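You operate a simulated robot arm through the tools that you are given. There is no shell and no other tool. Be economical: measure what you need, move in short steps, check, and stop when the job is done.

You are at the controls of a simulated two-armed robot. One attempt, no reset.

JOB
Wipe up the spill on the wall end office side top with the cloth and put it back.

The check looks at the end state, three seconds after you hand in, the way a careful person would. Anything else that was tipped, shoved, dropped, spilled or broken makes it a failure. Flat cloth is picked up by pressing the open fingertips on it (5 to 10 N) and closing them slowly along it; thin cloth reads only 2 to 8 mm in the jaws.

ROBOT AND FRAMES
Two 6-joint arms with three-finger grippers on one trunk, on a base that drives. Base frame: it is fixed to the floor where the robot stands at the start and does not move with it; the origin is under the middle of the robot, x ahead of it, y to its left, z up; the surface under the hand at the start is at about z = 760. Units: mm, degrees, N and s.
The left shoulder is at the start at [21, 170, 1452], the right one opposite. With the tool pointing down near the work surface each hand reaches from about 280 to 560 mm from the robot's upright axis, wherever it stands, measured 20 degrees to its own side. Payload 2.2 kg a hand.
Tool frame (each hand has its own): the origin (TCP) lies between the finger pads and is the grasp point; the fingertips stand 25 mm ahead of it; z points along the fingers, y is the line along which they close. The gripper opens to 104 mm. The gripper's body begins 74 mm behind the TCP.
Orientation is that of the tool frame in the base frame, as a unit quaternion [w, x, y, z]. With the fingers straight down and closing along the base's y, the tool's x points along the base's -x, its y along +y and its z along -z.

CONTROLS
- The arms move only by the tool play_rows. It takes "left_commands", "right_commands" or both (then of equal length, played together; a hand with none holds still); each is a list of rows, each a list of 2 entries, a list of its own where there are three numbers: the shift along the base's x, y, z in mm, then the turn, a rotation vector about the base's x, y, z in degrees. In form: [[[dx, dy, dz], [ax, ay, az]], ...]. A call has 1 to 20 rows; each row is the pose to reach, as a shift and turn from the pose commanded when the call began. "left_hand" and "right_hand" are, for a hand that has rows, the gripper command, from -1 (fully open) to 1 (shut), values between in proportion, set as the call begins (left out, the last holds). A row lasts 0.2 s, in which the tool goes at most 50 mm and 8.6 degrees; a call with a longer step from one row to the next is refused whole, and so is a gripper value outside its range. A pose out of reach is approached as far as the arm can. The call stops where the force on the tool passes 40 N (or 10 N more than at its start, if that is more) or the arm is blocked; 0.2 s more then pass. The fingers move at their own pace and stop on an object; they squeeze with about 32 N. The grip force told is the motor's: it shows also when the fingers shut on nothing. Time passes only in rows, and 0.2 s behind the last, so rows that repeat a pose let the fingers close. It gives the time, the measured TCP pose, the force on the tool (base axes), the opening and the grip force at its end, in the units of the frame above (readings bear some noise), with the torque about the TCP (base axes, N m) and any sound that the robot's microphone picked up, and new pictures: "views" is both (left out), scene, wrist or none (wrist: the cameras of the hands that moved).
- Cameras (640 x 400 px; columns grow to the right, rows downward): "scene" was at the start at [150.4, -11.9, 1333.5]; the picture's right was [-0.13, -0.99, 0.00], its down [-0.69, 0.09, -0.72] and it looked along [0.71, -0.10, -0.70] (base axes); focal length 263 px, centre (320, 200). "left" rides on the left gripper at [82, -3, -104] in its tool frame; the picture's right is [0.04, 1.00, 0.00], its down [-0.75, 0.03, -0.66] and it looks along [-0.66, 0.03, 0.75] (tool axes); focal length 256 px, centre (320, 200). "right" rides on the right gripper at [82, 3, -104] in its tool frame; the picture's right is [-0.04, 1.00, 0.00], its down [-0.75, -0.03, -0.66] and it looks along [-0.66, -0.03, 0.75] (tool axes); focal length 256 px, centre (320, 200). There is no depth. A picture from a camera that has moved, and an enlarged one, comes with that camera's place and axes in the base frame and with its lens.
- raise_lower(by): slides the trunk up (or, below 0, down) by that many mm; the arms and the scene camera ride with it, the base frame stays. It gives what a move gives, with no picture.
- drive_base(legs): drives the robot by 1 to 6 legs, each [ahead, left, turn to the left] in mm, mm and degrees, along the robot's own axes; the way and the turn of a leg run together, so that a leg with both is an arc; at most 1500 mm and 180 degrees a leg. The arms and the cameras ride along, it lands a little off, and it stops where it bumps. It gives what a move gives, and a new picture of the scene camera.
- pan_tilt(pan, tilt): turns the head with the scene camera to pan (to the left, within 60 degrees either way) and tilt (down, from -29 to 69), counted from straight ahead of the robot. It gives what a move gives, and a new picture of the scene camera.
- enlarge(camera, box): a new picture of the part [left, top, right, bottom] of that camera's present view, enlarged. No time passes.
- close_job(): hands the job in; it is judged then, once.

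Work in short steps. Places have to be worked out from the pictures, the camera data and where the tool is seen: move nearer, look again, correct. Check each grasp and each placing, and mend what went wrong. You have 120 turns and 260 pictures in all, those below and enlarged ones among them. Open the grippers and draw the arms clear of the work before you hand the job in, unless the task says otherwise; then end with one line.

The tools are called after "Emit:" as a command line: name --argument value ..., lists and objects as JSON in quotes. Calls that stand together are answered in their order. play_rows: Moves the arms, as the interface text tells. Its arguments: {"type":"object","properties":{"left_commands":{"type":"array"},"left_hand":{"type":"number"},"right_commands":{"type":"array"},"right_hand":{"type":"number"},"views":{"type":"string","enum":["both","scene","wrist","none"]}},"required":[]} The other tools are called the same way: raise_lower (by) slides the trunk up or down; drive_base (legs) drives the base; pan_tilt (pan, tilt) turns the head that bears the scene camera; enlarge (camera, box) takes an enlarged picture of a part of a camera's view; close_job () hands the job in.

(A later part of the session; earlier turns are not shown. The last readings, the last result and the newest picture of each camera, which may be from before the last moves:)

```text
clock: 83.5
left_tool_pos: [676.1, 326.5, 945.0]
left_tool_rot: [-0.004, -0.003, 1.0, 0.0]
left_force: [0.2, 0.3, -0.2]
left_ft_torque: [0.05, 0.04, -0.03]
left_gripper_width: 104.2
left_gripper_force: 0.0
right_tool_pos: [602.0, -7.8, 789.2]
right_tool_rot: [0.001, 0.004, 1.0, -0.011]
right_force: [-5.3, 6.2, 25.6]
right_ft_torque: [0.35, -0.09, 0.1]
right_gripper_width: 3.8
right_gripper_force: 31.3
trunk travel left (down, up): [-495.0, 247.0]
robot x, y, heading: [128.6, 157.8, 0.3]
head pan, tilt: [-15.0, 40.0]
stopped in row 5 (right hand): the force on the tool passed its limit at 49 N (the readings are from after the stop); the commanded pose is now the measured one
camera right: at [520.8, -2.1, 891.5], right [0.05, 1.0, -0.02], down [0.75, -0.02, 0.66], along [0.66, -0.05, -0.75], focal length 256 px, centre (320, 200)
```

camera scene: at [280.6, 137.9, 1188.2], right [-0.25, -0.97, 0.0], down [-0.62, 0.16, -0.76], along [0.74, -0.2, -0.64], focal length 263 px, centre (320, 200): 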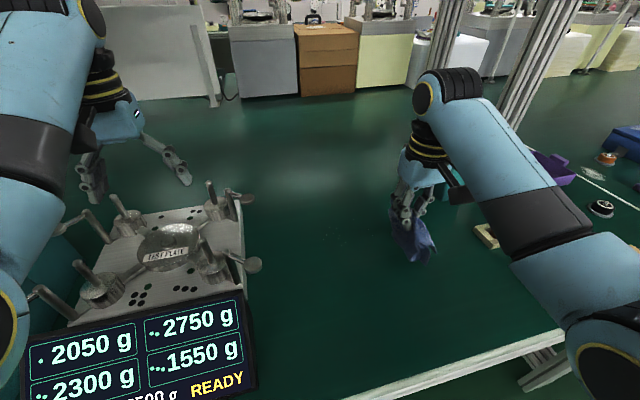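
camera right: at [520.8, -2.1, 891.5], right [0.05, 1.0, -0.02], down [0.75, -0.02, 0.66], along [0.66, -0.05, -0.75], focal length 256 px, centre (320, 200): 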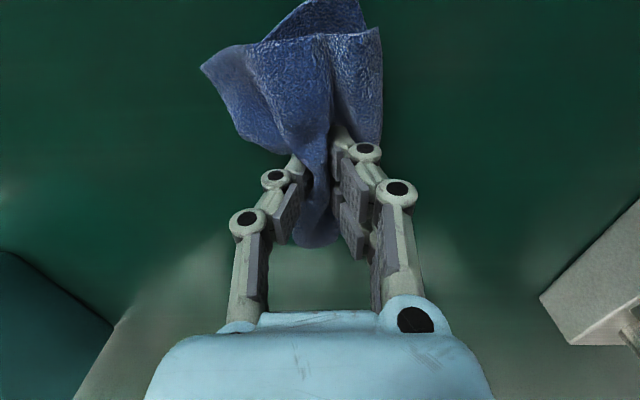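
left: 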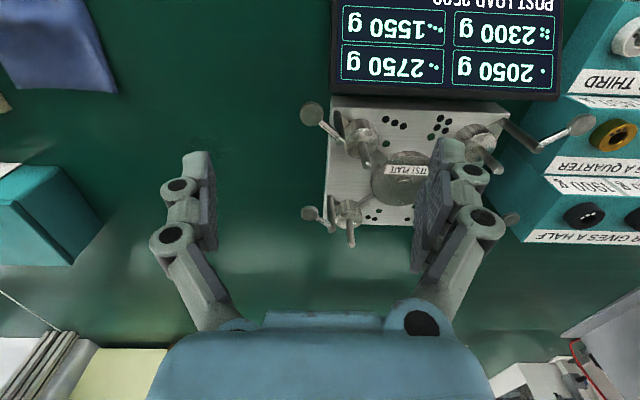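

The cloth wads under the tips and catches. I lift to let it hang, straighten, and set down lighter.

Emit:
play_rows --right_commands '[[[0, 0, 20], [1.3, 0, 0.5]], [[0, 0, 50], [1.3, 0, 0.5]], [[0, 15, 70], [1.3, 0, 0.5]], [[0, 40, 70], [1.3, 0, 0.5]], [[0, 55, 70], [1.3, 0, 0.5]], [[0, 55, 70], [1.3, 0, 0.5]], [[0, 55, 45], [1.3, 0, 0.5]], [[0, 55, 20], [1.3, 0, 0.5]], [[0, 55, 8], [1.3, 0, 0.5]], [[0, 55, 3], [1.3, 0, 0.5]], [[0, 55, 3], [1.3, 0, 0.5]]]' --views "wrist"

```text
clock: 84.8
left_tool_pos: [678.0, 324.4, 943.6]
left_tool_rot: [-0.004, -0.003, 1.0, 0.0]
left_force: [-0.2, -0.1, -0.7]
left_ft_torque: [-0.05, 0.0, 0.0]
left_gripper_width: 103.9
left_gripper_force: 0.0
right_tool_pos: [605.4, -35.3, 844.7]
right_tool_rot: [-0.001, 0.024, 0.997, -0.067]
right_force: [0.3, -0.3, -0.5]
right_ft_torque: [0.0, -0.02, 0.01]
right_gripper_width: 4.0
right_gripper_force: 32.0
trunk travel left (down, up): [-495.0, 247.0]
robot x, y, heading: [126.2, 161.9, 0.2]
head pan, tilt: [-15.0, 40.0]
stopped in row 6 (right hand): the arm was blocked; the commanded pose is now the measured one
camera right: at [525.9, -15.2, 945.9], right [0.09, 0.99, -0.13], down [0.76, 0.02, 0.65], along [0.65, -0.16, -0.74], focal length 256 px, centre (320, 200)
```

right: 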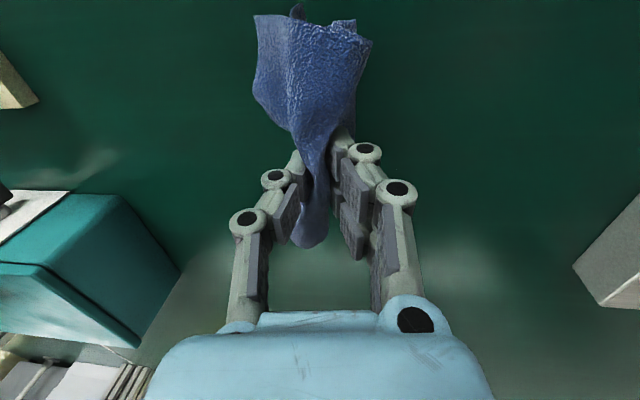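

The arm's blocked by its own geometry (elbow too folded inboard). I shift the base 80 mm left so the right arm works farther from the body, then straighten.

Emit:
drive_base --legs '[[-25, 80, 0]]'

Emit:
play_rows --right_commands '[[[0, -5, 5], [2.5, 0, 1]], [[0, -10, 10], [5, 0, 2]], [[0, -10, 10], [7.7, 0, 2.8]], [[0, -10, 10], [7.7, 0, 2.8]]]' --views "scene"

```text
clock: 85.9
left_tool_pos: [652.4, 406.0, 943.9]
left_tool_rot: [-0.004, -0.003, 1.0, -0.001]
left_force: [0.4, 0.3, -0.6]
left_ft_torque: [-0.04, 0.0, 0.02]
left_gripper_width: 104.2
left_gripper_force: 0.0
right_tool_pos: [579.1, 43.8, 845.3]
right_tool_rot: [-0.002, 0.024, 0.997, -0.069]
right_force: [-0.4, 0.6, 0.3]
right_ft_torque: [-0.03, -0.01, 0.0]
right_gripper_width: 4.0
right_gripper_force: 32.1
trunk travel left (down, up): [-495.0, 247.0]
robot x, y, heading: [97.0, 240.8, 0.2]
head pan, tilt: [-15.0, 40.0]
camera scene: at [253.2, 219.7, 1188.5], right [-0.25, -0.97, 0.0], down [-0.62, 0.16, -0.77], along [0.74, -0.2, -0.64], focal length 263 px, centre (320, 200)
```

scene: 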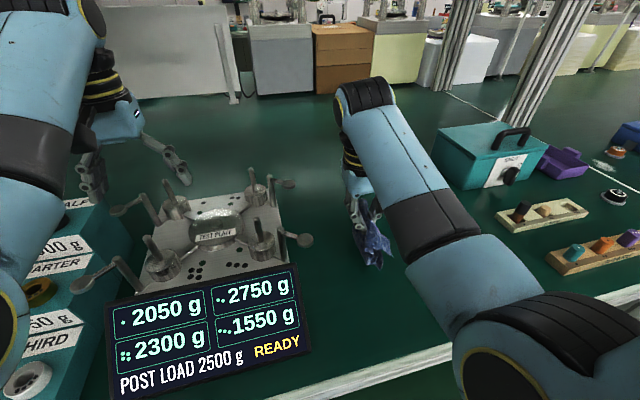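

```text
clock: 86.9
left_tool_pos: [651.7, 406.2, 944.1]
left_tool_rot: [-0.004, -0.003, 1.0, 0.0]
left_force: [-1.0, -0.3, -0.3]
left_ft_torque: [-0.01, -0.03, -0.01]
left_gripper_width: 104.0
left_gripper_force: 0.0
right_tool_pos: [579.4, 34.3, 855.4]
right_tool_rot: [-0.001, -0.001, 1.0, 0.001]
right_force: [0.2, -0.2, 0.1]
right_ft_torque: [0.02, 0.0, 0.03]
right_gripper_width: 3.8
right_gripper_force: 31.6
trunk travel left (down, up): [-495.0, 247.0]
robot x, y, heading: [102.1, 242.6, 0.5]
head pan, tilt: [-15.0, 40.0]
camera scene: at [253.6, 218.5, 1188.4], right [-0.25, -0.97, 0.0], down [-0.62, 0.16, -0.77], along [0.74, -0.2, -0.64], focal length 263 px, centre (320, 200)
```

scene: 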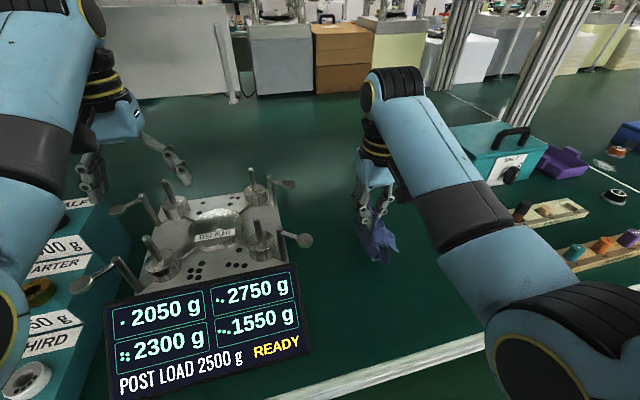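

Upright again. Lower at (600, 42) to light contact.

Emit:
play_rows --right_commands '[[[10, 5, -25], [0, 0, 0]], [[21, 8, -45], [0, 0, 0]], [[21, 8, -57], [0, 0, 0]], [[21, 8, -63], [0, 0, 0]], [[21, 8, -65], [0, 0, 0]], [[21, 8, -65], [0, 0, 0]]]' --views "none"

```text
clock: 88.3
left_tool_pos: [652.9, 405.3, 944.3]
left_tool_rot: [-0.004, -0.002, 1.0, 0.0]
left_force: [-0.7, -0.3, -0.5]
left_ft_torque: [0.01, 0.0, 0.0]
left_gripper_width: 104.2
left_gripper_force: 0.1
right_tool_pos: [600.4, 42.2, 791.1]
right_tool_rot: [-0.001, 0.0, 1.0, 0.0]
right_force: [0.2, -0.3, 8.1]
right_ft_torque: [-0.04, -0.04, -0.02]
right_gripper_width: 3.8
right_gripper_force: 32.2
trunk travel left (down, up): [-495.0, 247.0]
robot x, y, heading: [99.9, 237.7, -0.2]
head pan, tilt: [-15.0, 40.0]
```

Emit:
play_rows --right_commands '[[[0, -25, -1], [0, 0, 0]], [[0, -50, -1], [0, 0, 0]], [[0, -75, -1], [0, 0, 0]], [[0, -100, -1], [0, 0, 0]], [[0, -130, -1], [0, 0, 0]], [[9, -130, -1], [0, 0, 0]], [[9, -100, -1], [0, 0, 0]], [[9, -75, -1], [0, 0, 0]], [[9, -50, -1], [0, 0, 0]], [[9, -25, -1], [0, 0, 0]], [[9, 0, -1], [0, 0, 0]], [[18, 0, -1], [0, 0, 0]], [[18, -25, -1], [0, 0, 0]], [[18, -50, -1], [0, 0, 0]], [[18, -75, -1], [0, 0, 0]], [[18, -100, -1], [0, 0, 0]], [[18, -130, -1], [0, 0, 0]], [[18, -130, -1], [0, 0, 0]]]' --views "none"

```text
clock: 92.1
left_tool_pos: [651.4, 405.6, 945.3]
left_tool_rot: [-0.005, -0.002, 1.0, 0.0]
left_force: [-0.6, -0.7, -0.4]
left_ft_torque: [-0.01, -0.02, 0.0]
left_gripper_width: 104.1
left_gripper_force: 0.1
right_tool_pos: [617.2, -86.6, 789.6]
right_tool_rot: [-0.001, 0.0, 1.0, 0.0]
right_force: [0.0, 3.4, 12.5]
right_ft_torque: [0.05, -0.02, 0.03]
right_gripper_width: 3.9
right_gripper_force: 32.5
trunk travel left (down, up): [-495.0, 247.0]
robot x, y, heading: [96.7, 240.7, 0.1]
head pan, tilt: [-15.0, 40.0]
```

Smooth now (12 N). Continue outwards.

Emit:
play_rows --right_commands '[[[9, 0, 0], [0, 0, 0]], [[9, 30, 0], [0, 0, 0]], [[9, 55, 0], [0, 0, 0]], [[9, 80, 0], [0, 0, 0]], [[9, 105, 0], [0, 0, 0]], [[9, 130, 0], [0, 0, 0]], [[18, 130, 0], [0, 0, 0]], [[18, 105, 0], [0, 0, 0]], [[18, 80, 0], [0, 0, 0]], [[18, 55, 0], [0, 0, 0]], [[18, 30, 0], [0, 0, 0]], [[18, 0, 0], [0, 0, 0]], [[27, 0, 0], [0, 0, 0]], [[27, 30, 0], [0, 0, 0]], [[27, 55, 0], [0, 0, 0]], [[27, 80, 0], [0, 0, 0]], [[27, 105, 0], [0, 0, 0]], [[27, 130, 0], [0, 0, 0]], [[36, 130, 0], [0, 0, 0]]]' --views "none"

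Emit:
play_rows --right_commands '[[[0, -25, 0], [0, 0, 0]], [[0, -50, 0], [0, 0, 0]], [[0, -75, 0], [0, 0, 0]], [[0, -100, 0], [0, 0, 0]], [[0, -130, 0], [0, 0, 0]], [[9, -130, 0], [0, 0, 0]], [[9, -100, 0], [0, 0, 0]], [[9, -75, 0], [0, 0, 0]], [[9, -50, 0], [0, 0, 0]], [[9, -25, 0], [0, 0, 0]], [[9, 0, 0], [0, 0, 0]], [[18, 0, 0], [0, 0, 0]], [[18, -25, 0], [0, 0, 0]], [[18, -50, 0], [0, 0, 0]], [[18, -75, 0], [0, 0, 0]], [[18, -100, 0], [0, 0, 0]], [[18, -130, 0], [0, 0, 0]], [[27, -130, 0], [0, 0, 0]]]' --views "wrist"

```text
clock: 96.1
left_tool_pos: [652.6, 406.3, 944.4]
left_tool_rot: [-0.005, -0.004, 1.0, 0.0]
left_force: [0.4, -0.4, -0.1]
left_ft_torque: [0.0, -0.01, 0.0]
left_gripper_width: 104.1
left_gripper_force: 0.1
right_tool_pos: [654.5, 42.5, 789.5]
right_tool_rot: [-0.002, 0.0, 1.0, 0.001]
right_force: [-1.3, 1.3, 4.0]
right_ft_torque: [0.0, 0.04, 0.02]
right_gripper_width: 3.9
right_gripper_force: 32.3
trunk travel left (down, up): [-495.0, 247.0]
robot x, y, heading: [98.7, 238.1, 0.4]
head pan, tilt: [-15.0, 40.0]
```

```text
clock: 99.9
left_tool_pos: [652.1, 404.2, 944.2]
left_tool_rot: [-0.003, -0.003, 1.0, 0.0]
left_force: [0.1, -0.4, -0.7]
left_ft_torque: [-0.01, 0.02, -0.02]
left_gripper_width: 104.2
left_gripper_force: 0.0
right_tool_pos: [680.3, -88.2, 788.7]
right_tool_rot: [-0.001, 0.0, 1.0, -0.001]
right_force: [-5.2, -1.4, 14.5]
right_ft_torque: [-0.05, 0.14, -0.01]
right_gripper_width: 3.9
right_gripper_force: 31.5
trunk travel left (down, up): [-495.0, 247.0]
robot x, y, heading: [101.4, 242.0, 0.3]
head pan, tilt: [-15.0, 40.0]
camera right: at [600.2, -85.8, 891.4], right [0.04, 1.0, 0.0], down [0.76, -0.03, 0.65], along [0.65, -0.03, -0.76], focal length 256 px, centre (320, 200)
```

right: 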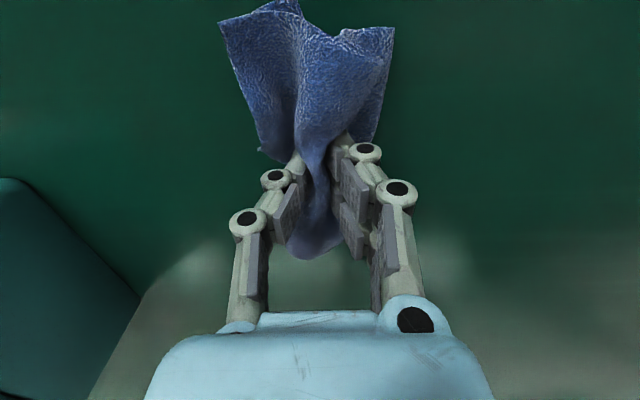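

One last stroke, then move to the viewing position that showed the droplets.

Emit:
play_rows --right_commands '[[[0, 30, 0], [0, 0, 0]], [[0, 55, 0], [0, 0, 0]], [[0, 80, 0], [0, 0, 0]], [[0, 105, 0], [0, 0, 0]], [[0, 130, 0], [0, 0, 0]], [[-30, 120, 8], [0, 0, 0]], [[-65, 100, 25], [0, 0, 0]], [[-100, 70, 35], [0, 0, 0]], [[-135, 40, 40], [0, 0, 0]], [[-165, 0, 40], [0, 0, 0]], [[-190, -35, 35], [0, 0, 0]], [[-205, -75, 20], [0, 0, 0]], [[-205, -75, 16], [0, 0, 0]], [[-205, -75, 16], [0, 0, 0]]]' --views "wrist"

Emit:
enlarge --camera "right" --box '[400, 200, 560, 300]'

Emit:
enlarge --camera "scene" --box '[320, 180, 440, 255]'

```text
clock: 102.9
left_tool_pos: [650.8, 403.8, 944.2]
left_tool_rot: [-0.003, -0.003, 1.0, 0.0]
left_force: [0.2, -0.7, 1.1]
left_ft_torque: [0.03, 0.01, -0.01]
left_gripper_width: 104.1
left_gripper_force: 0.1
right_tool_pos: [476.6, -164.1, 806.5]
right_tool_rot: [-0.002, -0.001, 1.0, 0.0]
right_force: [-1.4, -0.2, -0.1]
right_ft_torque: [-0.01, -0.03, 0.01]
right_gripper_width: 4.0
right_gripper_force: 32.0
trunk travel left (down, up): [-495.0, 247.0]
robot x, y, heading: [102.3, 240.6, 0.1]
head pan, tilt: [-15.0, 40.0]
camera right: at [395.9, -161.0, 909.3], right [0.04, 1.0, 0.0], down [0.76, -0.03, 0.65], along [0.65, -0.03, -0.76], focal length 256 px, centre (320, 200)
```

right: 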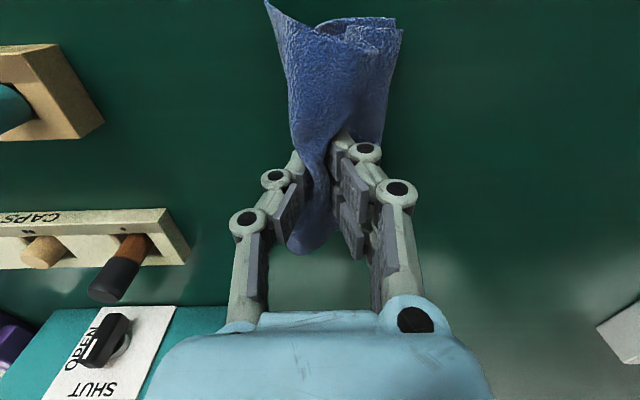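

```text
4.00 times, centred on (480, 250) of right
camera zoom: at [395.9, -161.0, 909.3], right [0.04, 1.0, 0.0], down [0.76, -0.03, 0.65], along [0.65, -0.03, -0.76], focal length 1024 px, centre (-320, 0)
```

zoom: 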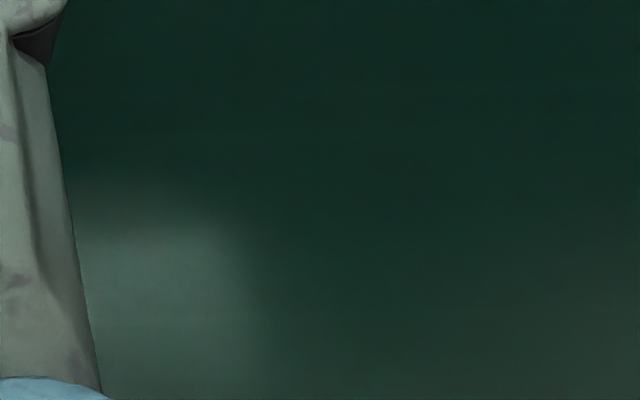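

```text
5.33 times, centred on (380, 218) of scene
camera zoom: at [253.5, 217.8, 1188.5], right [-0.25, -0.97, 0.0], down [-0.62, 0.16, -0.77], along [0.74, -0.19, -0.64], focal length 1401 px, centre (0, 107)
```

zoom: 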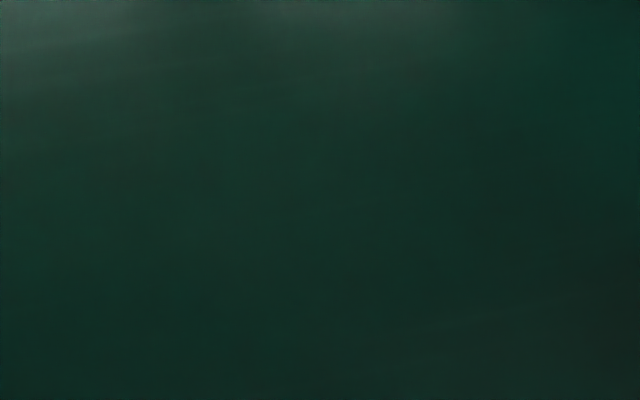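

The spot is clean. Now return the cloth to its place (478,−178): lower and release.

Emit:
play_rows --right_commands '[[[1, -14, 20], [0, 0, 0]], [[1, -14, 20], [0, 0, 0]], [[1, -14, 5], [0, 0, 0]], [[1, -14, -8], [0, 0, 0]], [[1, -14, -14], [0, 0, 0]], [[1, -14, -17], [0, 0, 0]], [[1, -14, -17], [0, 0, 0]]]' --views "wrist"

Emit:
play_rows --right_commands '[[[0, 0, 0], [0, 0, 0]], [[0, 0, 0], [0, 0, 0]], [[0, 0, 0], [0, 0, 0]], [[0, 0, 0], [0, 0, 0]], [[0, 0, 0], [0, 0, 0]]]' --right_hand -0.5 --views "wrist"

```text
clock: 104.5
left_tool_pos: [651.7, 404.7, 944.6]
left_tool_rot: [-0.004, -0.002, 1.0, 0.0]
left_force: [0.2, -0.4, 0.6]
left_ft_torque: [0.0, -0.01, 0.01]
left_gripper_width: 103.9
left_gripper_force: 0.1
right_tool_pos: [477.9, -177.5, 791.1]
right_tool_rot: [-0.002, 0.0, 1.0, 0.0]
right_force: [-0.5, -0.5, 5.8]
right_ft_torque: [-0.04, 0.0, -0.02]
right_gripper_width: 3.8
right_gripper_force: 32.0
trunk travel left (down, up): [-495.0, 247.0]
robot x, y, heading: [102.5, 237.0, 0.3]
head pan, tilt: [-15.0, 40.0]
camera right: at [397.0, -174.3, 892.2], right [0.04, 1.0, 0.0], down [0.76, -0.03, 0.65], along [0.65, -0.03, -0.76], focal length 256 px, centre (320, 200)
```

right: 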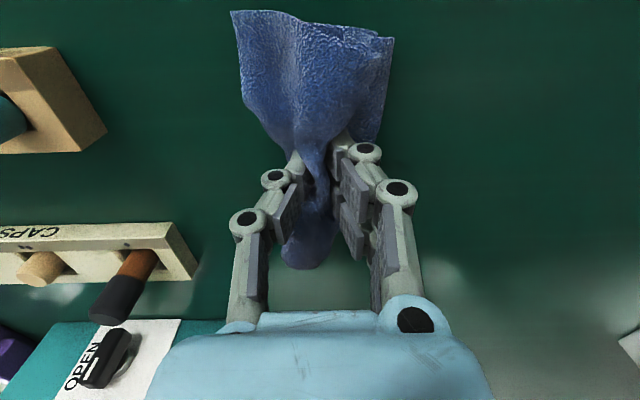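

```text
clock: 105.7
left_tool_pos: [652.8, 404.7, 944.4]
left_tool_rot: [-0.004, -0.003, 1.0, 0.0]
left_force: [0.0, 0.1, 0.2]
left_ft_torque: [0.04, 0.0, -0.01]
left_gripper_width: 104.1
left_gripper_force: 0.1
right_tool_pos: [477.9, -176.8, 788.2]
right_tool_rot: [-0.002, -0.001, 1.0, 0.001]
right_force: [0.7, 0.7, -0.3]
right_ft_torque: [0.01, 0.0, 0.01]
right_gripper_width: 78.0
right_gripper_force: 0.0
trunk travel left (down, up): [-495.0, 247.0]
robot x, y, heading: [101.1, 243.1, 0.1]
head pan, tilt: [-15.0, 40.0]
camera right: at [397.1, -174.2, 891.8], right [0.04, 1.0, 0.0], down [0.76, -0.03, 0.65], along [0.65, -0.03, -0.76], focal length 256 px, centre (320, 200)
```

right: 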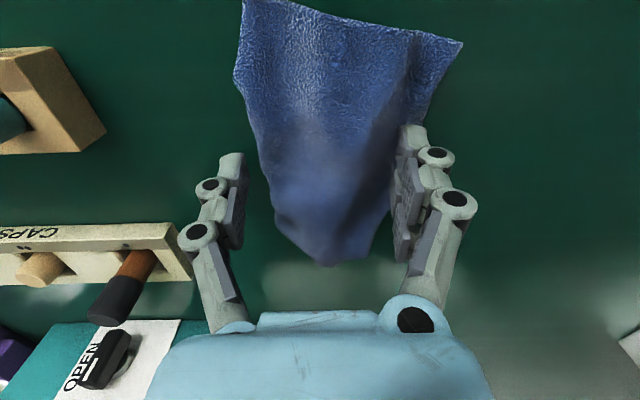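

The cloth sprang open nicely. Raise straight up and look from above.

Emit:
play_rows --right_commands '[[[0, 0, 20], [0, 0, 0]], [[0, 0, 50], [0, 0, 0]], [[-20, 0, 80], [0, 0, 0]], [[-50, 0, 80], [0, 0, 0]], [[-80, 0, 80], [0, 0, 0]], [[-80, 0, 80], [0, 0, 0]]]' --views "both"

```text
clock: 107.1
left_tool_pos: [653.0, 404.2, 943.1]
left_tool_rot: [-0.004, -0.003, 1.0, 0.0]
left_force: [-0.1, 0.5, -0.7]
left_ft_torque: [0.0, 0.02, 0.0]
left_gripper_width: 104.1
left_gripper_force: 0.1
right_tool_pos: [399.3, -177.0, 868.0]
right_tool_rot: [-0.001, -0.001, 1.0, 0.0]
right_force: [-0.1, -0.6, 0.6]
right_ft_torque: [0.0, -0.02, 0.01]
right_gripper_width: 77.9
right_gripper_force: 0.1
trunk travel left (down, up): [-495.0, 247.0]
robot x, y, heading: [101.2, 243.2, 0.3]
head pan, tilt: [-15.0, 40.0]
camera scene: at [254.1, 218.3, 1188.4], right [-0.25, -0.97, 0.0], down [-0.62, 0.16, -0.77], along [0.74, -0.19, -0.64], focal length 263 px, centre (320, 200)
camera right: at [318.8, -174.4, 970.6], right [0.04, 1.0, 0.0], down [0.76, -0.03, 0.65], along [0.65, -0.03, -0.76], focal length 256 px, centre (320, 200)
```

scene: 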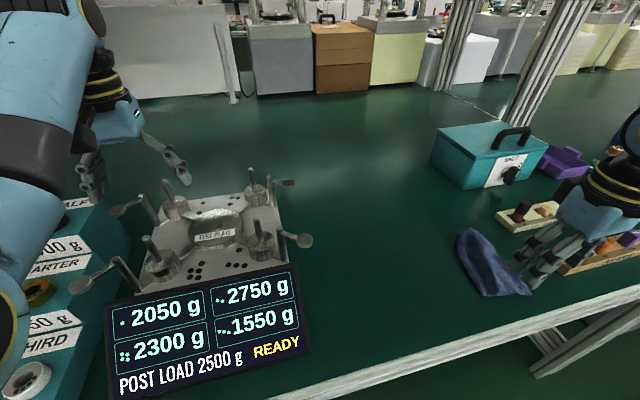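
right: 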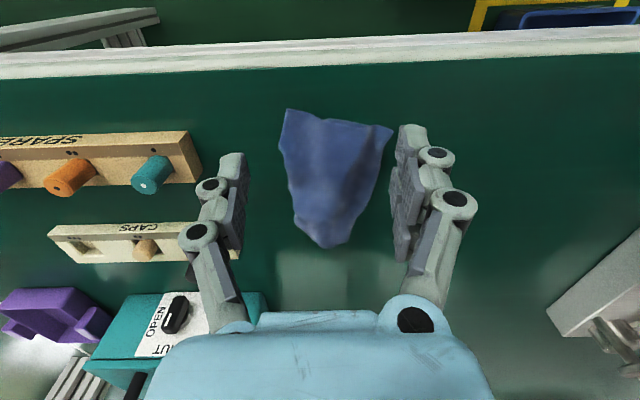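

The cloth is back in place but narrowed at its far end. I spread it: press closed tips on the far part and open them.

Emit:
play_rows --right_commands '[[[35, 2, 0], [0, 0, 0]], [[70, 4, 0], [0, 0, 0]], [[105, 5, 0], [0, 0, 0]], [[131, 5, -10], [0, 0, 0]], [[131, 5, -35], [0, 0, 0]], [[131, 5, -58], [0, 0, 0]], [[131, 5, -68], [0, 0, 0]], [[131, 5, -74], [0, 0, 0]], [[131, 5, -74], [0, 0, 0]]]' --right_hand 1 --views "wrist"

```text
clock: 109.1
left_tool_pos: [651.6, 404.7, 944.1]
left_tool_rot: [-0.005, -0.002, 1.0, 0.0]
left_force: [0.2, 0.1, 0.5]
left_ft_torque: [-0.03, -0.02, 0.02]
left_gripper_width: 104.0
left_gripper_force: 0.0
right_tool_pos: [529.8, -172.6, 793.6]
right_tool_rot: [-0.002, -0.001, 1.0, 0.0]
right_force: [-0.6, -0.4, 3.0]
right_ft_torque: [0.01, 0.01, 0.0]
right_gripper_width: 0.2
right_gripper_force: 29.1
trunk travel left (down, up): [-495.0, 247.0]
robot x, y, heading: [95.9, 241.9, 0.3]
head pan, tilt: [-15.0, 40.0]
camera right: at [448.5, -168.8, 896.3], right [0.04, 1.0, 0.0], down [0.76, -0.03, 0.65], along [0.65, -0.03, -0.76], focal length 256 px, centre (320, 200)
```

right: 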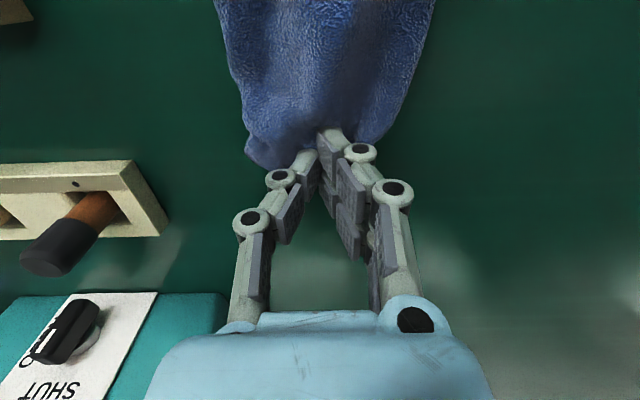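

Light contact (3 N). Press 3 mm more, then open wide.

Emit:
play_rows --right_commands '[[[0, 0, -1.5], [0, 0, 0]], [[0, 0, -3], [0, 0, 0]], [[0, 0, -3], [0, 0, 0]]]' --views "none"

Emit:
play_rows --right_commands '[[[0, 0, -1], [0, 0, 0]], [[0, 0, -2], [0, 0, 0]], [[0, 0, -2], [0, 0, 0]], [[0, 0, -2], [0, 0, 0]], [[0, 0, -2], [0, 0, 0]]]' --right_hand -0.7 --views "none"

Emit:
play_rows --right_commands '[[[0, 0, 20], [0, 0, 0]], [[0, 0, 50], [0, 0, 0]], [[-30, 0, 80], [0, 0, 0]], [[-60, 0, 90], [0, 0, 0]], [[-100, 0, 90], [0, 0, 0]], [[-140, 0, 90], [0, 0, 0]], [[-140, 0, 90], [0, 0, 0]]]' --views "both"

```text
clock: 109.9
left_tool_pos: [652.9, 404.9, 944.4]
left_tool_rot: [-0.004, -0.003, 1.0, 0.0]
left_force: [-0.5, -0.8, 0.7]
left_ft_torque: [-0.01, 0.0, 0.0]
left_gripper_width: 104.0
left_gripper_force: 0.2
right_tool_pos: [530.0, -171.9, 790.6]
right_tool_rot: [-0.002, -0.001, 1.0, 0.0]
right_force: [-0.7, 0.7, 3.0]
right_ft_torque: [0.03, 0.0, 0.0]
right_gripper_width: 0.0
right_gripper_force: 28.5
trunk travel left (down, up): [-495.0, 247.0]
robot x, y, heading: [103.5, 241.4, 0.1]
head pan, tilt: [-15.0, 40.0]
```

```text
clock: 111.1
left_tool_pos: [652.3, 404.5, 944.4]
left_tool_rot: [-0.004, -0.003, 1.0, 0.0]
left_force: [-0.7, -0.7, 1.5]
left_ft_torque: [0.0, -0.02, -0.02]
left_gripper_width: 104.0
left_gripper_force: 0.0
right_tool_pos: [529.5, -171.3, 789.6]
right_tool_rot: [0.0, -0.001, 1.0, 0.0]
right_force: [-0.2, 0.1, -0.4]
right_ft_torque: [0.03, 0.04, -0.02]
right_gripper_width: 88.3
right_gripper_force: 0.1
trunk travel left (down, up): [-495.0, 247.0]
robot x, y, heading: [103.6, 239.4, 0.6]
head pan, tilt: [-15.0, 40.0]
```

```text
clock: 112.7
left_tool_pos: [652.8, 404.6, 944.0]
left_tool_rot: [-0.004, -0.004, 1.0, 0.0]
left_force: [-0.3, -0.2, -0.6]
left_ft_torque: [-0.01, 0.02, -0.03]
left_gripper_width: 104.0
left_gripper_force: 0.0
right_tool_pos: [388.8, -172.9, 879.0]
right_tool_rot: [-0.002, 0.0, 1.0, 0.0]
right_force: [-0.5, -0.7, 0.3]
right_ft_torque: [0.01, 0.01, 0.04]
right_gripper_width: 88.5
right_gripper_force: 0.0
trunk travel left (down, up): [-495.0, 247.0]
robot x, y, heading: [100.4, 244.3, 0.2]
head pan, tilt: [-15.0, 40.0]
camera scene: at [254.0, 218.4, 1188.4], right [-0.25, -0.97, 0.0], down [-0.62, 0.16, -0.77], along [0.74, -0.19, -0.64], focal length 263 px, centre (320, 200)
camera right: at [308.3, -169.4, 982.3], right [0.04, 1.0, 0.0], down [0.76, -0.03, 0.65], along [0.65, -0.02, -0.76], focal length 256 px, centre (320, 200)
```

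scene: 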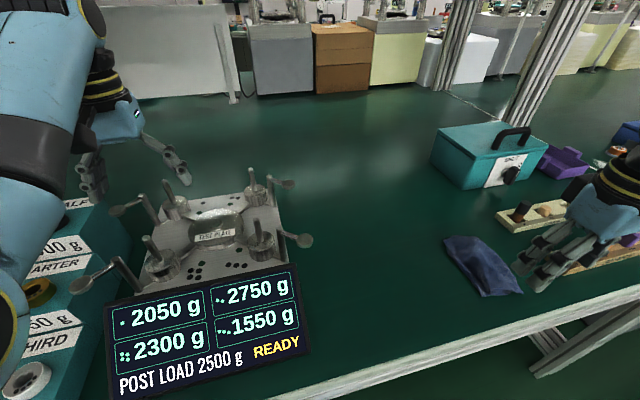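
right: 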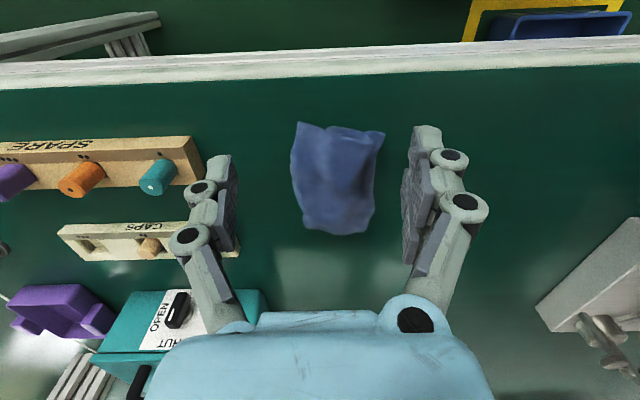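

Much flatter, ~25 mm left of its original centre and a bit narrow. One more spread in the middle, biased to the right.

Emit:
play_rows --right_commands '[[[30, 0, 0], [0, 0, 0]], [[60, 3, 0], [0, 0, 0]], [[82, 5, -10], [0, 0, 0]], [[82, 5, -40], [0, 0, 0]], [[82, 5, -65], [0, 0, 0]], [[82, 5, -80], [0, 0, 0]], [[82, 5, -87], [0, 0, 0]], [[82, 5, -89], [0, 0, 0]], [[82, 5, -89], [0, 0, 0]]]' --right_hand 1 --views "none"

```text
clock: 114.7
left_tool_pos: [652.8, 404.4, 944.6]
left_tool_rot: [-0.004, -0.003, 1.0, 0.0]
left_force: [1.0, -0.1, 0.3]
left_ft_torque: [-0.01, 0.0, -0.01]
left_gripper_width: 104.0
left_gripper_force: 0.1
right_tool_pos: [472.9, -165.2, 790.4]
right_tool_rot: [-0.001, -0.001, 1.0, -0.001]
right_force: [0.5, -0.5, 2.0]
right_ft_torque: [-0.01, -0.04, -0.01]
right_gripper_width: 0.2
right_gripper_force: 28.0
trunk travel left (down, up): [-495.0, 247.0]
robot x, y, heading: [96.7, 238.1, 0.2]
head pan, tilt: [-15.0, 40.0]
```

Emit:
play_rows --right_commands '[[[0, 0, -2], [0, 0, 0]], [[0, 0, -3.5], [0, 0, 0]], [[0, -10, -3.5], [0, 0, 0]], [[0, -20, -3.5], [0, 0, 0]], [[0, -20, -3.5], [0, 0, 0]]]' --views "none"

Emit:
play_rows --right_commands '[[[0, 0, 0], [0, 0, 0]], [[0, 0, 0], [0, 0, 0]], [[0, 0, 0], [0, 0, 0]], [[0, 0, 0], [0, 0, 0]], [[0, 0, 0], [0, 0, 0]]]' --right_hand -0.8 --views "none"

Emit:
play_rows --right_commands '[[[0, 0, 20], [0, 0, 0]], [[0, 0, 50], [0, 0, 0]], [[-30, 0, 80], [0, 0, 0]], [[-60, 0, 95], [0, 0, 0]], [[-90, 0, 95], [0, 0, 0]], [[-90, 0, 95], [0, 0, 0]]]' --views "both"

```text
clock: 115.9
left_tool_pos: [651.2, 406.3, 943.9]
left_tool_rot: [-0.004, -0.002, 1.0, 0.0]
left_force: [-0.3, -1.0, -0.5]
left_ft_torque: [0.02, 0.01, 0.0]
left_gripper_width: 104.1
left_gripper_force: 0.0
right_tool_pos: [471.1, -187.2, 788.4]
right_tool_rot: [-0.001, 0.0, 1.0, -0.001]
right_force: [-0.5, 3.6, 11.2]
right_ft_torque: [0.16, -0.16, 0.04]
right_gripper_width: 0.0
right_gripper_force: 29.1
trunk travel left (down, up): [-495.0, 247.0]
robot x, y, heading: [98.6, 239.4, 0.1]
head pan, tilt: [-15.0, 40.0]
```

```text
clock: 117.1
left_tool_pos: [652.4, 403.8, 942.7]
left_tool_rot: [-0.005, -0.003, 1.0, 0.0]
left_force: [-0.1, 0.1, 1.0]
left_ft_torque: [0.0, 0.03, -0.02]
left_gripper_width: 103.9
left_gripper_force: 0.1
right_tool_pos: [471.8, -187.2, 787.6]
right_tool_rot: [-0.001, -0.002, 1.0, 0.0]
right_force: [-0.2, -0.4, 1.1]
right_ft_torque: [0.01, 0.0, 0.0]
right_gripper_width: 93.4
right_gripper_force: 0.1
trunk travel left (down, up): [-495.0, 247.0]
robot x, y, heading: [101.2, 238.1, 0.2]
head pan, tilt: [-15.0, 40.0]
```

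```text
clock: 118.5
left_tool_pos: [653.4, 406.0, 945.3]
left_tool_rot: [-0.005, -0.003, 1.0, -0.001]
left_force: [-0.8, -0.1, -0.3]
left_ft_torque: [-0.03, 0.03, -0.02]
left_gripper_width: 104.0
left_gripper_force: 0.2
right_tool_pos: [382.5, -187.3, 882.4]
right_tool_rot: [-0.002, 0.0, 1.0, 0.001]
right_force: [-0.1, 0.1, 0.3]
right_ft_torque: [-0.02, -0.01, -0.01]
right_gripper_width: 93.5
right_gripper_force: 0.1
trunk travel left (down, up): [-495.0, 247.0]
robot x, y, heading: [100.3, 239.3, 0.7]
head pan, tilt: [-15.0, 40.0]
camera scene: at [253.9, 218.3, 1188.4], right [-0.25, -0.97, 0.0], down [-0.62, 0.16, -0.77], along [0.74, -0.19, -0.64], focal length 263 px, centre (320, 200)
camera right: at [302.4, -184.2, 985.5], right [0.04, 1.0, 0.0], down [0.76, -0.03, 0.65], along [0.65, -0.03, -0.76], focal length 256 px, centre (320, 200)
```

scene: 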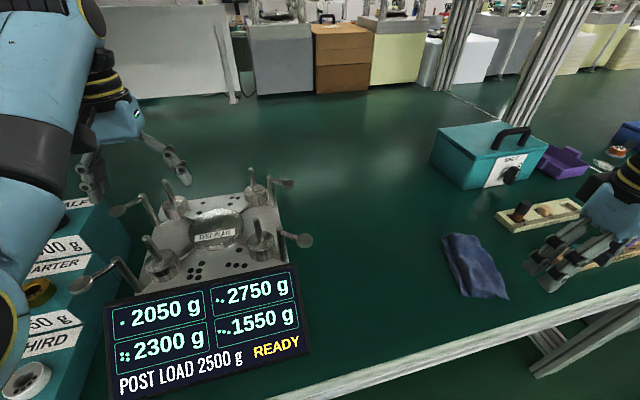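
right: 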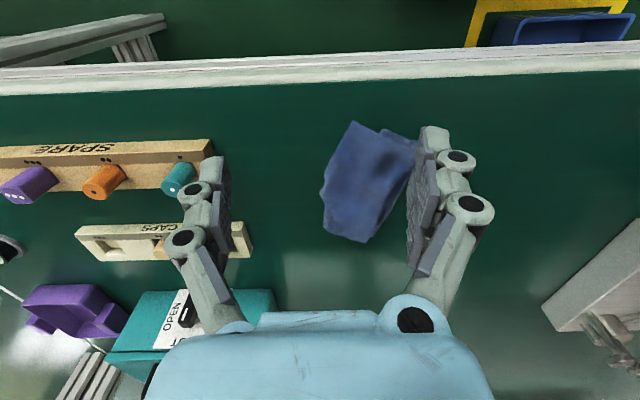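

The cloth shifted ~37 mm to +y and rotated ~12°. I press it with two half-open tips and drag/rotate it back.

Emit:
play_rows --right_commands '[[[30, 15, 0], [0, 0, 0]], [[60, 30, 0], [0, 0, 0]], [[89, 44, -15], [0, 0, 0]], [[89, 44, -45], [0, 0, 0]], [[89, 44, -70], [0, 0, 0]], [[89, 44, -86], [0, 0, 0]], [[89, 44, -92], [0, 0, 0]], [[89, 44, -95], [0, 0, 0]], [[89, 44, -95], [0, 0, 0]]]' --right_hand 0.1 --views "none"

```text
clock: 120.5
left_tool_pos: [651.8, 405.6, 944.3]
left_tool_rot: [-0.005, -0.002, 1.0, 0.0]
left_force: [0.0, -1.8, -0.1]
left_ft_torque: [0.02, 0.0, 0.01]
left_gripper_width: 103.9
left_gripper_force: 0.1
right_tool_pos: [471.2, -143.4, 786.1]
right_tool_rot: [-0.002, -0.001, 1.0, -0.001]
right_force: [0.7, 2.1, 18.9]
right_ft_torque: [0.27, 0.04, -0.01]
right_gripper_width: 45.2
right_gripper_force: 4.8
trunk travel left (down, up): [-495.0, 247.0]
robot x, y, heading: [99.6, 239.0, 0.4]
head pan, tilt: [-15.0, 40.0]
```

Emit:
play_rows --right_commands '[[[1, -8, 0], [0, 0, 3]], [[3, -16, 0], [0, 0, 6]], [[4, -24, 0], [0, 0, 9]], [[6, -32, 0], [0, 0, 12]], [[6, -40, 0], [0, 0, 12]], [[6, -40, 0], [0, 0, 12]], [[6, -40, 10], [0, 0, 12]], [[6, -40, 40], [0, 0, 12]], [[0, -40, 70], [0, 0, 6]], [[-30, -40, 90], [0, 0, 0]], [[-60, -40, 95], [0, 0, 0]], [[-90, -40, 95], [0, 0, 0]], [[-90, -40, 95], [0, 0, 0]]]' --views "both"

```text
clock: 123.3
left_tool_pos: [653.1, 404.7, 944.3]
left_tool_rot: [-0.004, -0.002, 1.0, -0.001]
left_force: [0.5, -0.3, 0.4]
left_ft_torque: [0.02, -0.01, 0.01]
left_gripper_width: 104.1
left_gripper_force: 0.1
right_tool_pos: [381.1, -183.4, 882.2]
right_tool_rot: [-0.003, 0.001, 1.0, 0.0]
right_force: [-0.2, -0.3, 0.5]
right_ft_torque: [-0.01, 0.01, 0.01]
right_gripper_width: 46.6
right_gripper_force: 0.1
trunk travel left (down, up): [-495.0, 247.0]
robot x, y, heading: [107.2, 241.3, 0.3]
head pan, tilt: [-15.0, 40.0]
camera scene: at [253.9, 218.2, 1188.4], right [-0.25, -0.97, 0.0], down [-0.62, 0.16, -0.77], along [0.74, -0.19, -0.64], focal length 263 px, centre (320, 200)
camera right: at [300.6, -180.2, 985.2], right [0.04, 1.0, 0.0], down [0.76, -0.03, 0.65], along [0.65, -0.03, -0.76], focal length 256 px, centre (320, 200)
```

scene: 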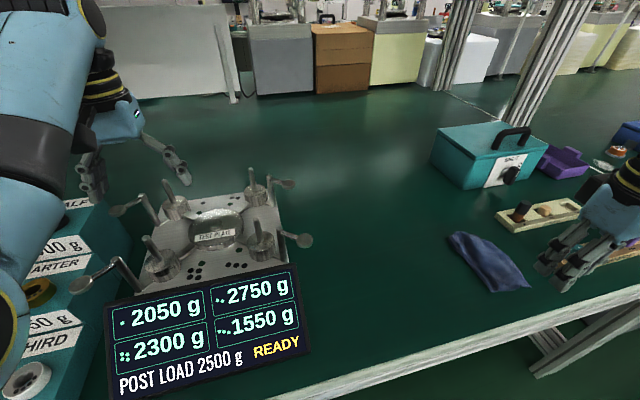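
right: 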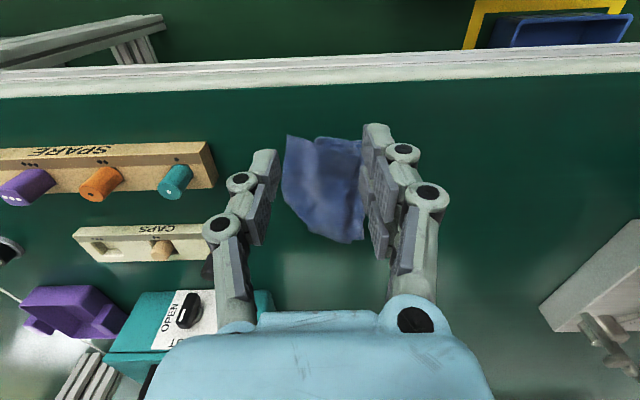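

The cloth is centred at ~(476,−183), its original place. Check its look closely.

Emit:
enlarge --camera "right" --box '[240, 100, 432, 220]'

Emit:
enlarge --camera "scene" --box '[400, 200, 560, 300]'

```text
3.33 times, centred on (336, 160) of right
camera zoom: at [300.6, -180.2, 985.2], right [0.04, 1.0, 0.0], down [0.76, -0.03, 0.65], along [0.65, -0.03, -0.76], focal length 853 px, centre (267, 333)
```

zoom: 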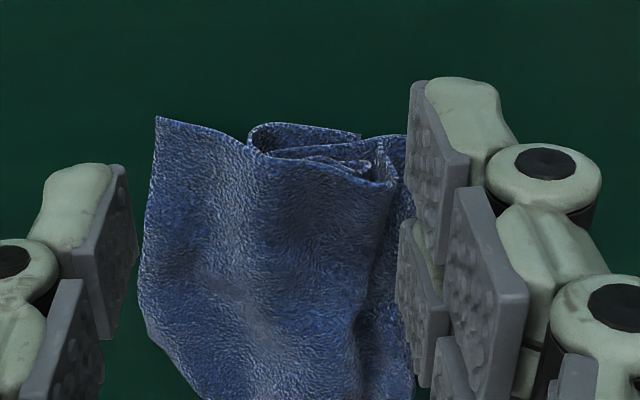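

```text
4.00 times, centred on (480, 250) of scene
camera zoom: at [253.9, 218.2, 1188.4], right [-0.25, -0.97, 0.0], down [-0.62, 0.16, -0.77], along [0.74, -0.19, -0.64], focal length 1050 px, centre (-320, 0)
```

zoom: 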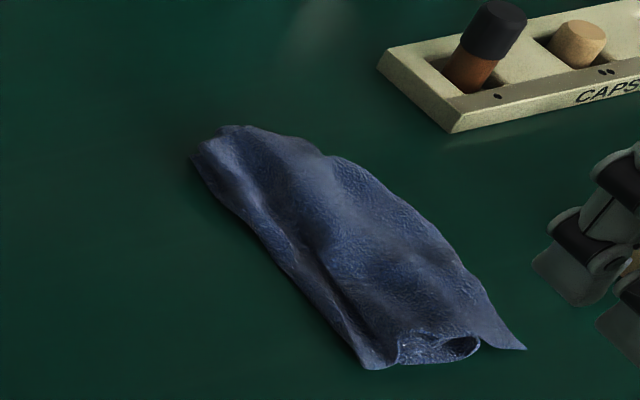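

It is somewhat rolled. One symmetric spread with a light press at the centre.

Emit:
play_rows --right_commands '[[[30, 2, 0], [0, 0, 0]], [[60, 5, 0], [0, 0, 0]], [[95, 8, -10], [0, 0, 0]], [[95, 8, -40], [0, 0, 0]], [[95, 8, -68], [0, 0, 0]], [[95, 8, -84], [0, 0, 0]], [[95, 8, -90], [0, 0, 0]], [[95, 8, -92], [0, 0, 0]], [[95, 8, -92], [0, 0, 0]]]' --right_hand 1 --views "none"

Emit:
play_rows --right_commands '[[[0, 0, -0.5], [0, 0, 0]], [[0, 0, -1], [0, 0, 0]], [[0, 0, -1], [0, 0, 0]], [[0, 0, -1], [0, 0, 0]], [[0, 0, -1], [0, 0, 0]]]' --right_hand -0.8 --views "none"

Emit:
play_rows --right_commands '[[[0, 0, 20], [0, 0, 0]], [[0, 0, 50], [0, 0, 0]], [[-30, 0, 80], [0, 0, 0]], [[-60, 0, 95], [0, 0, 0]], [[-90, 0, 95], [0, 0, 0]], [[-90, 0, 95], [0, 0, 0]]]' --views "both"

```text
clock: 125.3
left_tool_pos: [652.0, 405.7, 945.5]
left_tool_rot: [-0.004, -0.002, 1.0, 0.0]
left_force: [0.1, 0.6, -0.7]
left_ft_torque: [-0.01, -0.01, 0.0]
left_gripper_width: 104.0
left_gripper_force: 0.0
right_tool_pos: [475.7, -174.9, 788.7]
right_tool_rot: [-0.002, -0.001, 1.0, 0.0]
right_force: [-0.1, -0.8, 2.7]
right_ft_torque: [0.01, -0.01, 0.01]
right_gripper_width: 0.0
right_gripper_force: 28.3
trunk travel left (down, up): [-495.0, 247.0]
robot x, y, heading: [101.2, 239.7, 0.1]
head pan, tilt: [-15.0, 40.0]
```

```text
clock: 126.5
left_tool_pos: [651.8, 405.3, 945.0]
left_tool_rot: [-0.005, -0.003, 1.0, 0.0]
left_force: [-0.6, 0.2, 0.4]
left_ft_torque: [0.0, -0.03, 0.03]
left_gripper_width: 104.1
left_gripper_force: 0.1
right_tool_pos: [475.3, -174.3, 788.0]
right_tool_rot: [-0.001, -0.001, 1.0, 0.0]
right_force: [-0.8, 0.5, -0.5]
right_ft_torque: [-0.03, -0.01, 0.02]
right_gripper_width: 93.6
right_gripper_force: 0.0
trunk travel left (down, up): [-495.0, 247.0]
robot x, y, heading: [101.7, 241.3, 0.6]
head pan, tilt: [-15.0, 40.0]
```

```text
clock: 127.9
left_tool_pos: [651.5, 404.3, 944.5]
left_tool_rot: [-0.004, -0.003, 1.0, 0.0]
left_force: [-0.4, 0.1, 0.1]
left_ft_torque: [0.03, 0.06, 0.01]
left_gripper_width: 104.0
left_gripper_force: 0.2
right_tool_pos: [383.8, -175.1, 884.0]
right_tool_rot: [-0.002, -0.001, 1.0, 0.001]
right_force: [0.1, -0.3, -0.2]
right_ft_torque: [0.0, -0.02, -0.01]
right_gripper_width: 93.8
right_gripper_force: 0.0
trunk travel left (down, up): [-495.0, 247.0]
robot x, y, heading: [100.5, 239.0, 0.4]
head pan, tilt: [-15.0, 40.0]
camera scene: at [254.0, 218.3, 1188.4], right [-0.25, -0.97, 0.0], down [-0.62, 0.16, -0.77], along [0.74, -0.19, -0.64], focal length 263 px, centre (320, 200)
camera right: at [303.5, -171.6, 987.7], right [0.04, 1.0, 0.0], down [0.76, -0.03, 0.65], along [0.65, -0.02, -0.76], focal length 256 px, centre (320, 200)
```

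scene: 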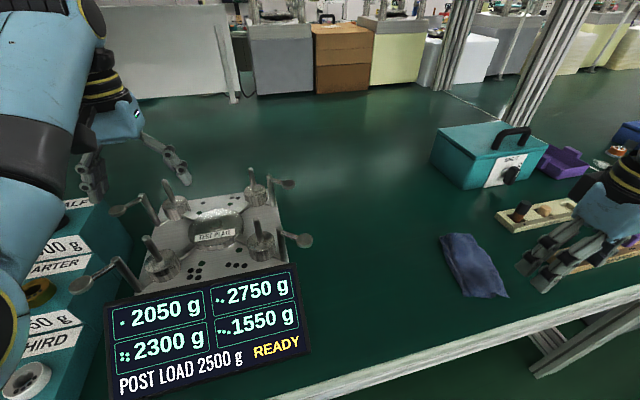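
right: 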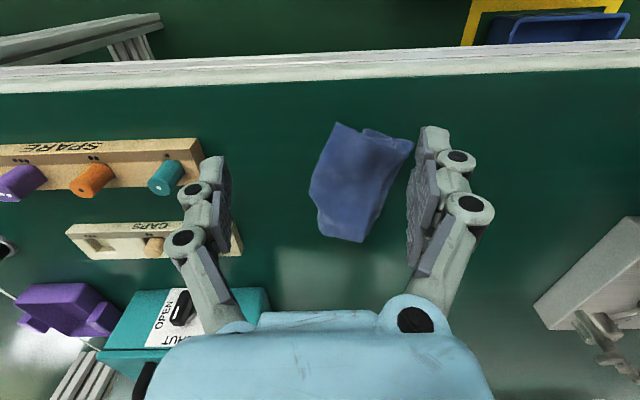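

Flatter but shifted ~40 mm to +y again. I drag it back using wider tips and half the rotation.

Emit:
play_rows --right_commands '[[[30, 13, 0], [0, 0, 0]], [[60, 26, 0], [0, 0, 0]], [[88, 38, -15], [0, 0, 0]], [[88, 38, -45], [0, 0, 0]], [[88, 38, -70], [0, 0, 0]], [[88, 38, -87], [0, 0, 0]], [[88, 38, -94], [0, 0, 0]], [[88, 38, -97], [0, 0, 0]], [[88, 38, -97], [0, 0, 0]]]' --right_hand -0.2 --views "wrist"

```text
clock: 129.9
left_tool_pos: [651.1, 403.9, 944.2]
left_tool_rot: [-0.003, -0.003, 1.0, 0.0]
left_force: [0.2, -0.4, -0.2]
left_ft_torque: [0.01, 0.0, 0.01]
left_gripper_width: 104.4
left_gripper_force: 0.0
right_tool_pos: [472.8, -136.3, 786.8]
right_tool_rot: [-0.002, -0.001, 1.0, 0.0]
right_force: [-0.1, -0.3, 0.3]
right_ft_torque: [0.02, 0.06, 0.0]
right_gripper_width: 62.4
right_gripper_force: 0.1
trunk travel left (down, up): [-495.0, 247.0]
robot x, y, heading: [98.9, 240.1, 0.1]
head pan, tilt: [-15.0, 40.0]
camera right: at [392.2, -133.3, 889.5], right [0.04, 1.0, 0.0], down [0.76, -0.03, 0.65], along [0.65, -0.03, -0.76], focal length 256 px, centre (320, 200)
```

right: 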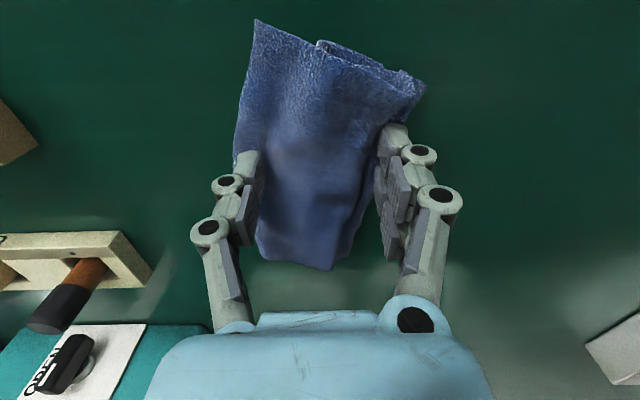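

Barely touching. Press 2.5 mm more, drag −y by 42 with a small turn, lift.

Emit:
play_rows --right_commands '[[[0, 0, -1.5], [0, 0, 0]], [[0, 0, -2.5], [0, 0, 0]], [[0, -8, -2.5], [0, 0, 2]], [[1, -17, -2.5], [0, 0, 4]], [[2, -26, -2.5], [0, 0, 6]], [[3, -35, -2.5], [0, 0, 7]], [[3, -43, -2.5], [0, 0, 7]], [[3, -43, -2.5], [0, 0, 7]], [[3, -43, 10], [0, 0, 7]], [[3, -43, 40], [0, 0, 7]], [[0, -43, 70], [0, 0, 4]], [[-30, -43, 90], [0, 0, 0]], [[-60, -43, 97], [0, 0, 0]], [[-90, -43, 97], [0, 0, 0]], [[-90, -43, 97], [0, 0, 0]]]' --views "both"

Emit:
enlarge --camera "scene" --box '[400, 200, 560, 300]'

```text
clock: 133.1
left_tool_pos: [651.2, 404.7, 944.7]
left_tool_rot: [-0.004, -0.003, 1.0, 0.0]
left_force: [0.6, -0.5, -0.6]
left_ft_torque: [0.01, 0.04, -0.01]
left_gripper_width: 103.8
left_gripper_force: 0.1
right_tool_pos: [380.8, -181.8, 883.6]
right_tool_rot: [-0.002, 0.0, 1.0, 0.001]
right_force: [-0.1, -0.1, 0.5]
right_ft_torque: [-0.01, -0.01, 0.0]
right_gripper_width: 62.5
right_gripper_force: 0.1
trunk travel left (down, up): [-495.0, 247.0]
robot x, y, heading: [100.4, 236.6, 0.3]
head pan, tilt: [-15.0, 40.0]
camera scene: at [254.0, 218.3, 1188.4], right [-0.25, -0.97, 0.0], down [-0.62, 0.16, -0.77], along [0.74, -0.19, -0.64], focal length 263 px, centre (320, 200)
camera right: at [301.2, -177.6, 985.7], right [0.04, 1.0, 0.0], down [0.76, -0.03, 0.65], along [0.65, -0.03, -0.76], focal length 256 px, centre (320, 200)
```

scene: 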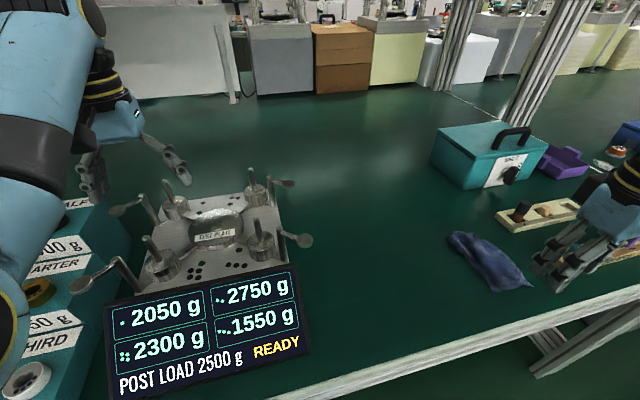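
right: 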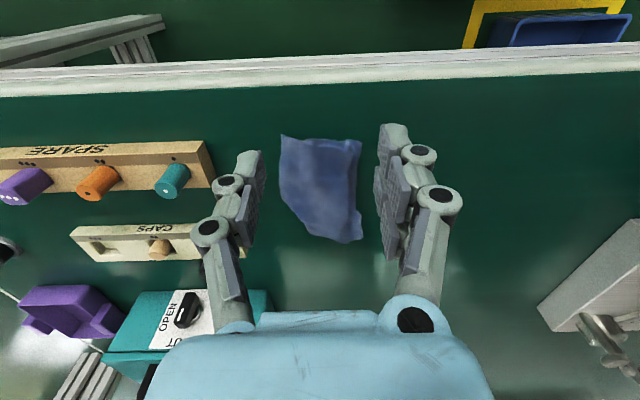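

```text
4.00 times, centred on (480, 250) of scene
camera zoom: at [254.0, 218.3, 1188.4], right [-0.25, -0.97, 0.0], down [-0.62, 0.16, -0.77], along [0.74, -0.19, -0.64], focal length 1050 px, centre (-320, 0)
```

zoom: 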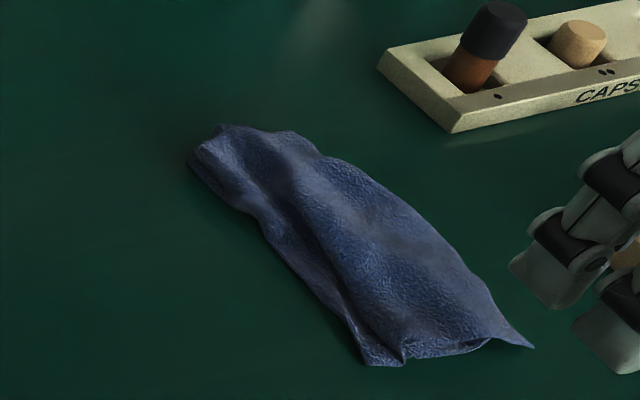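

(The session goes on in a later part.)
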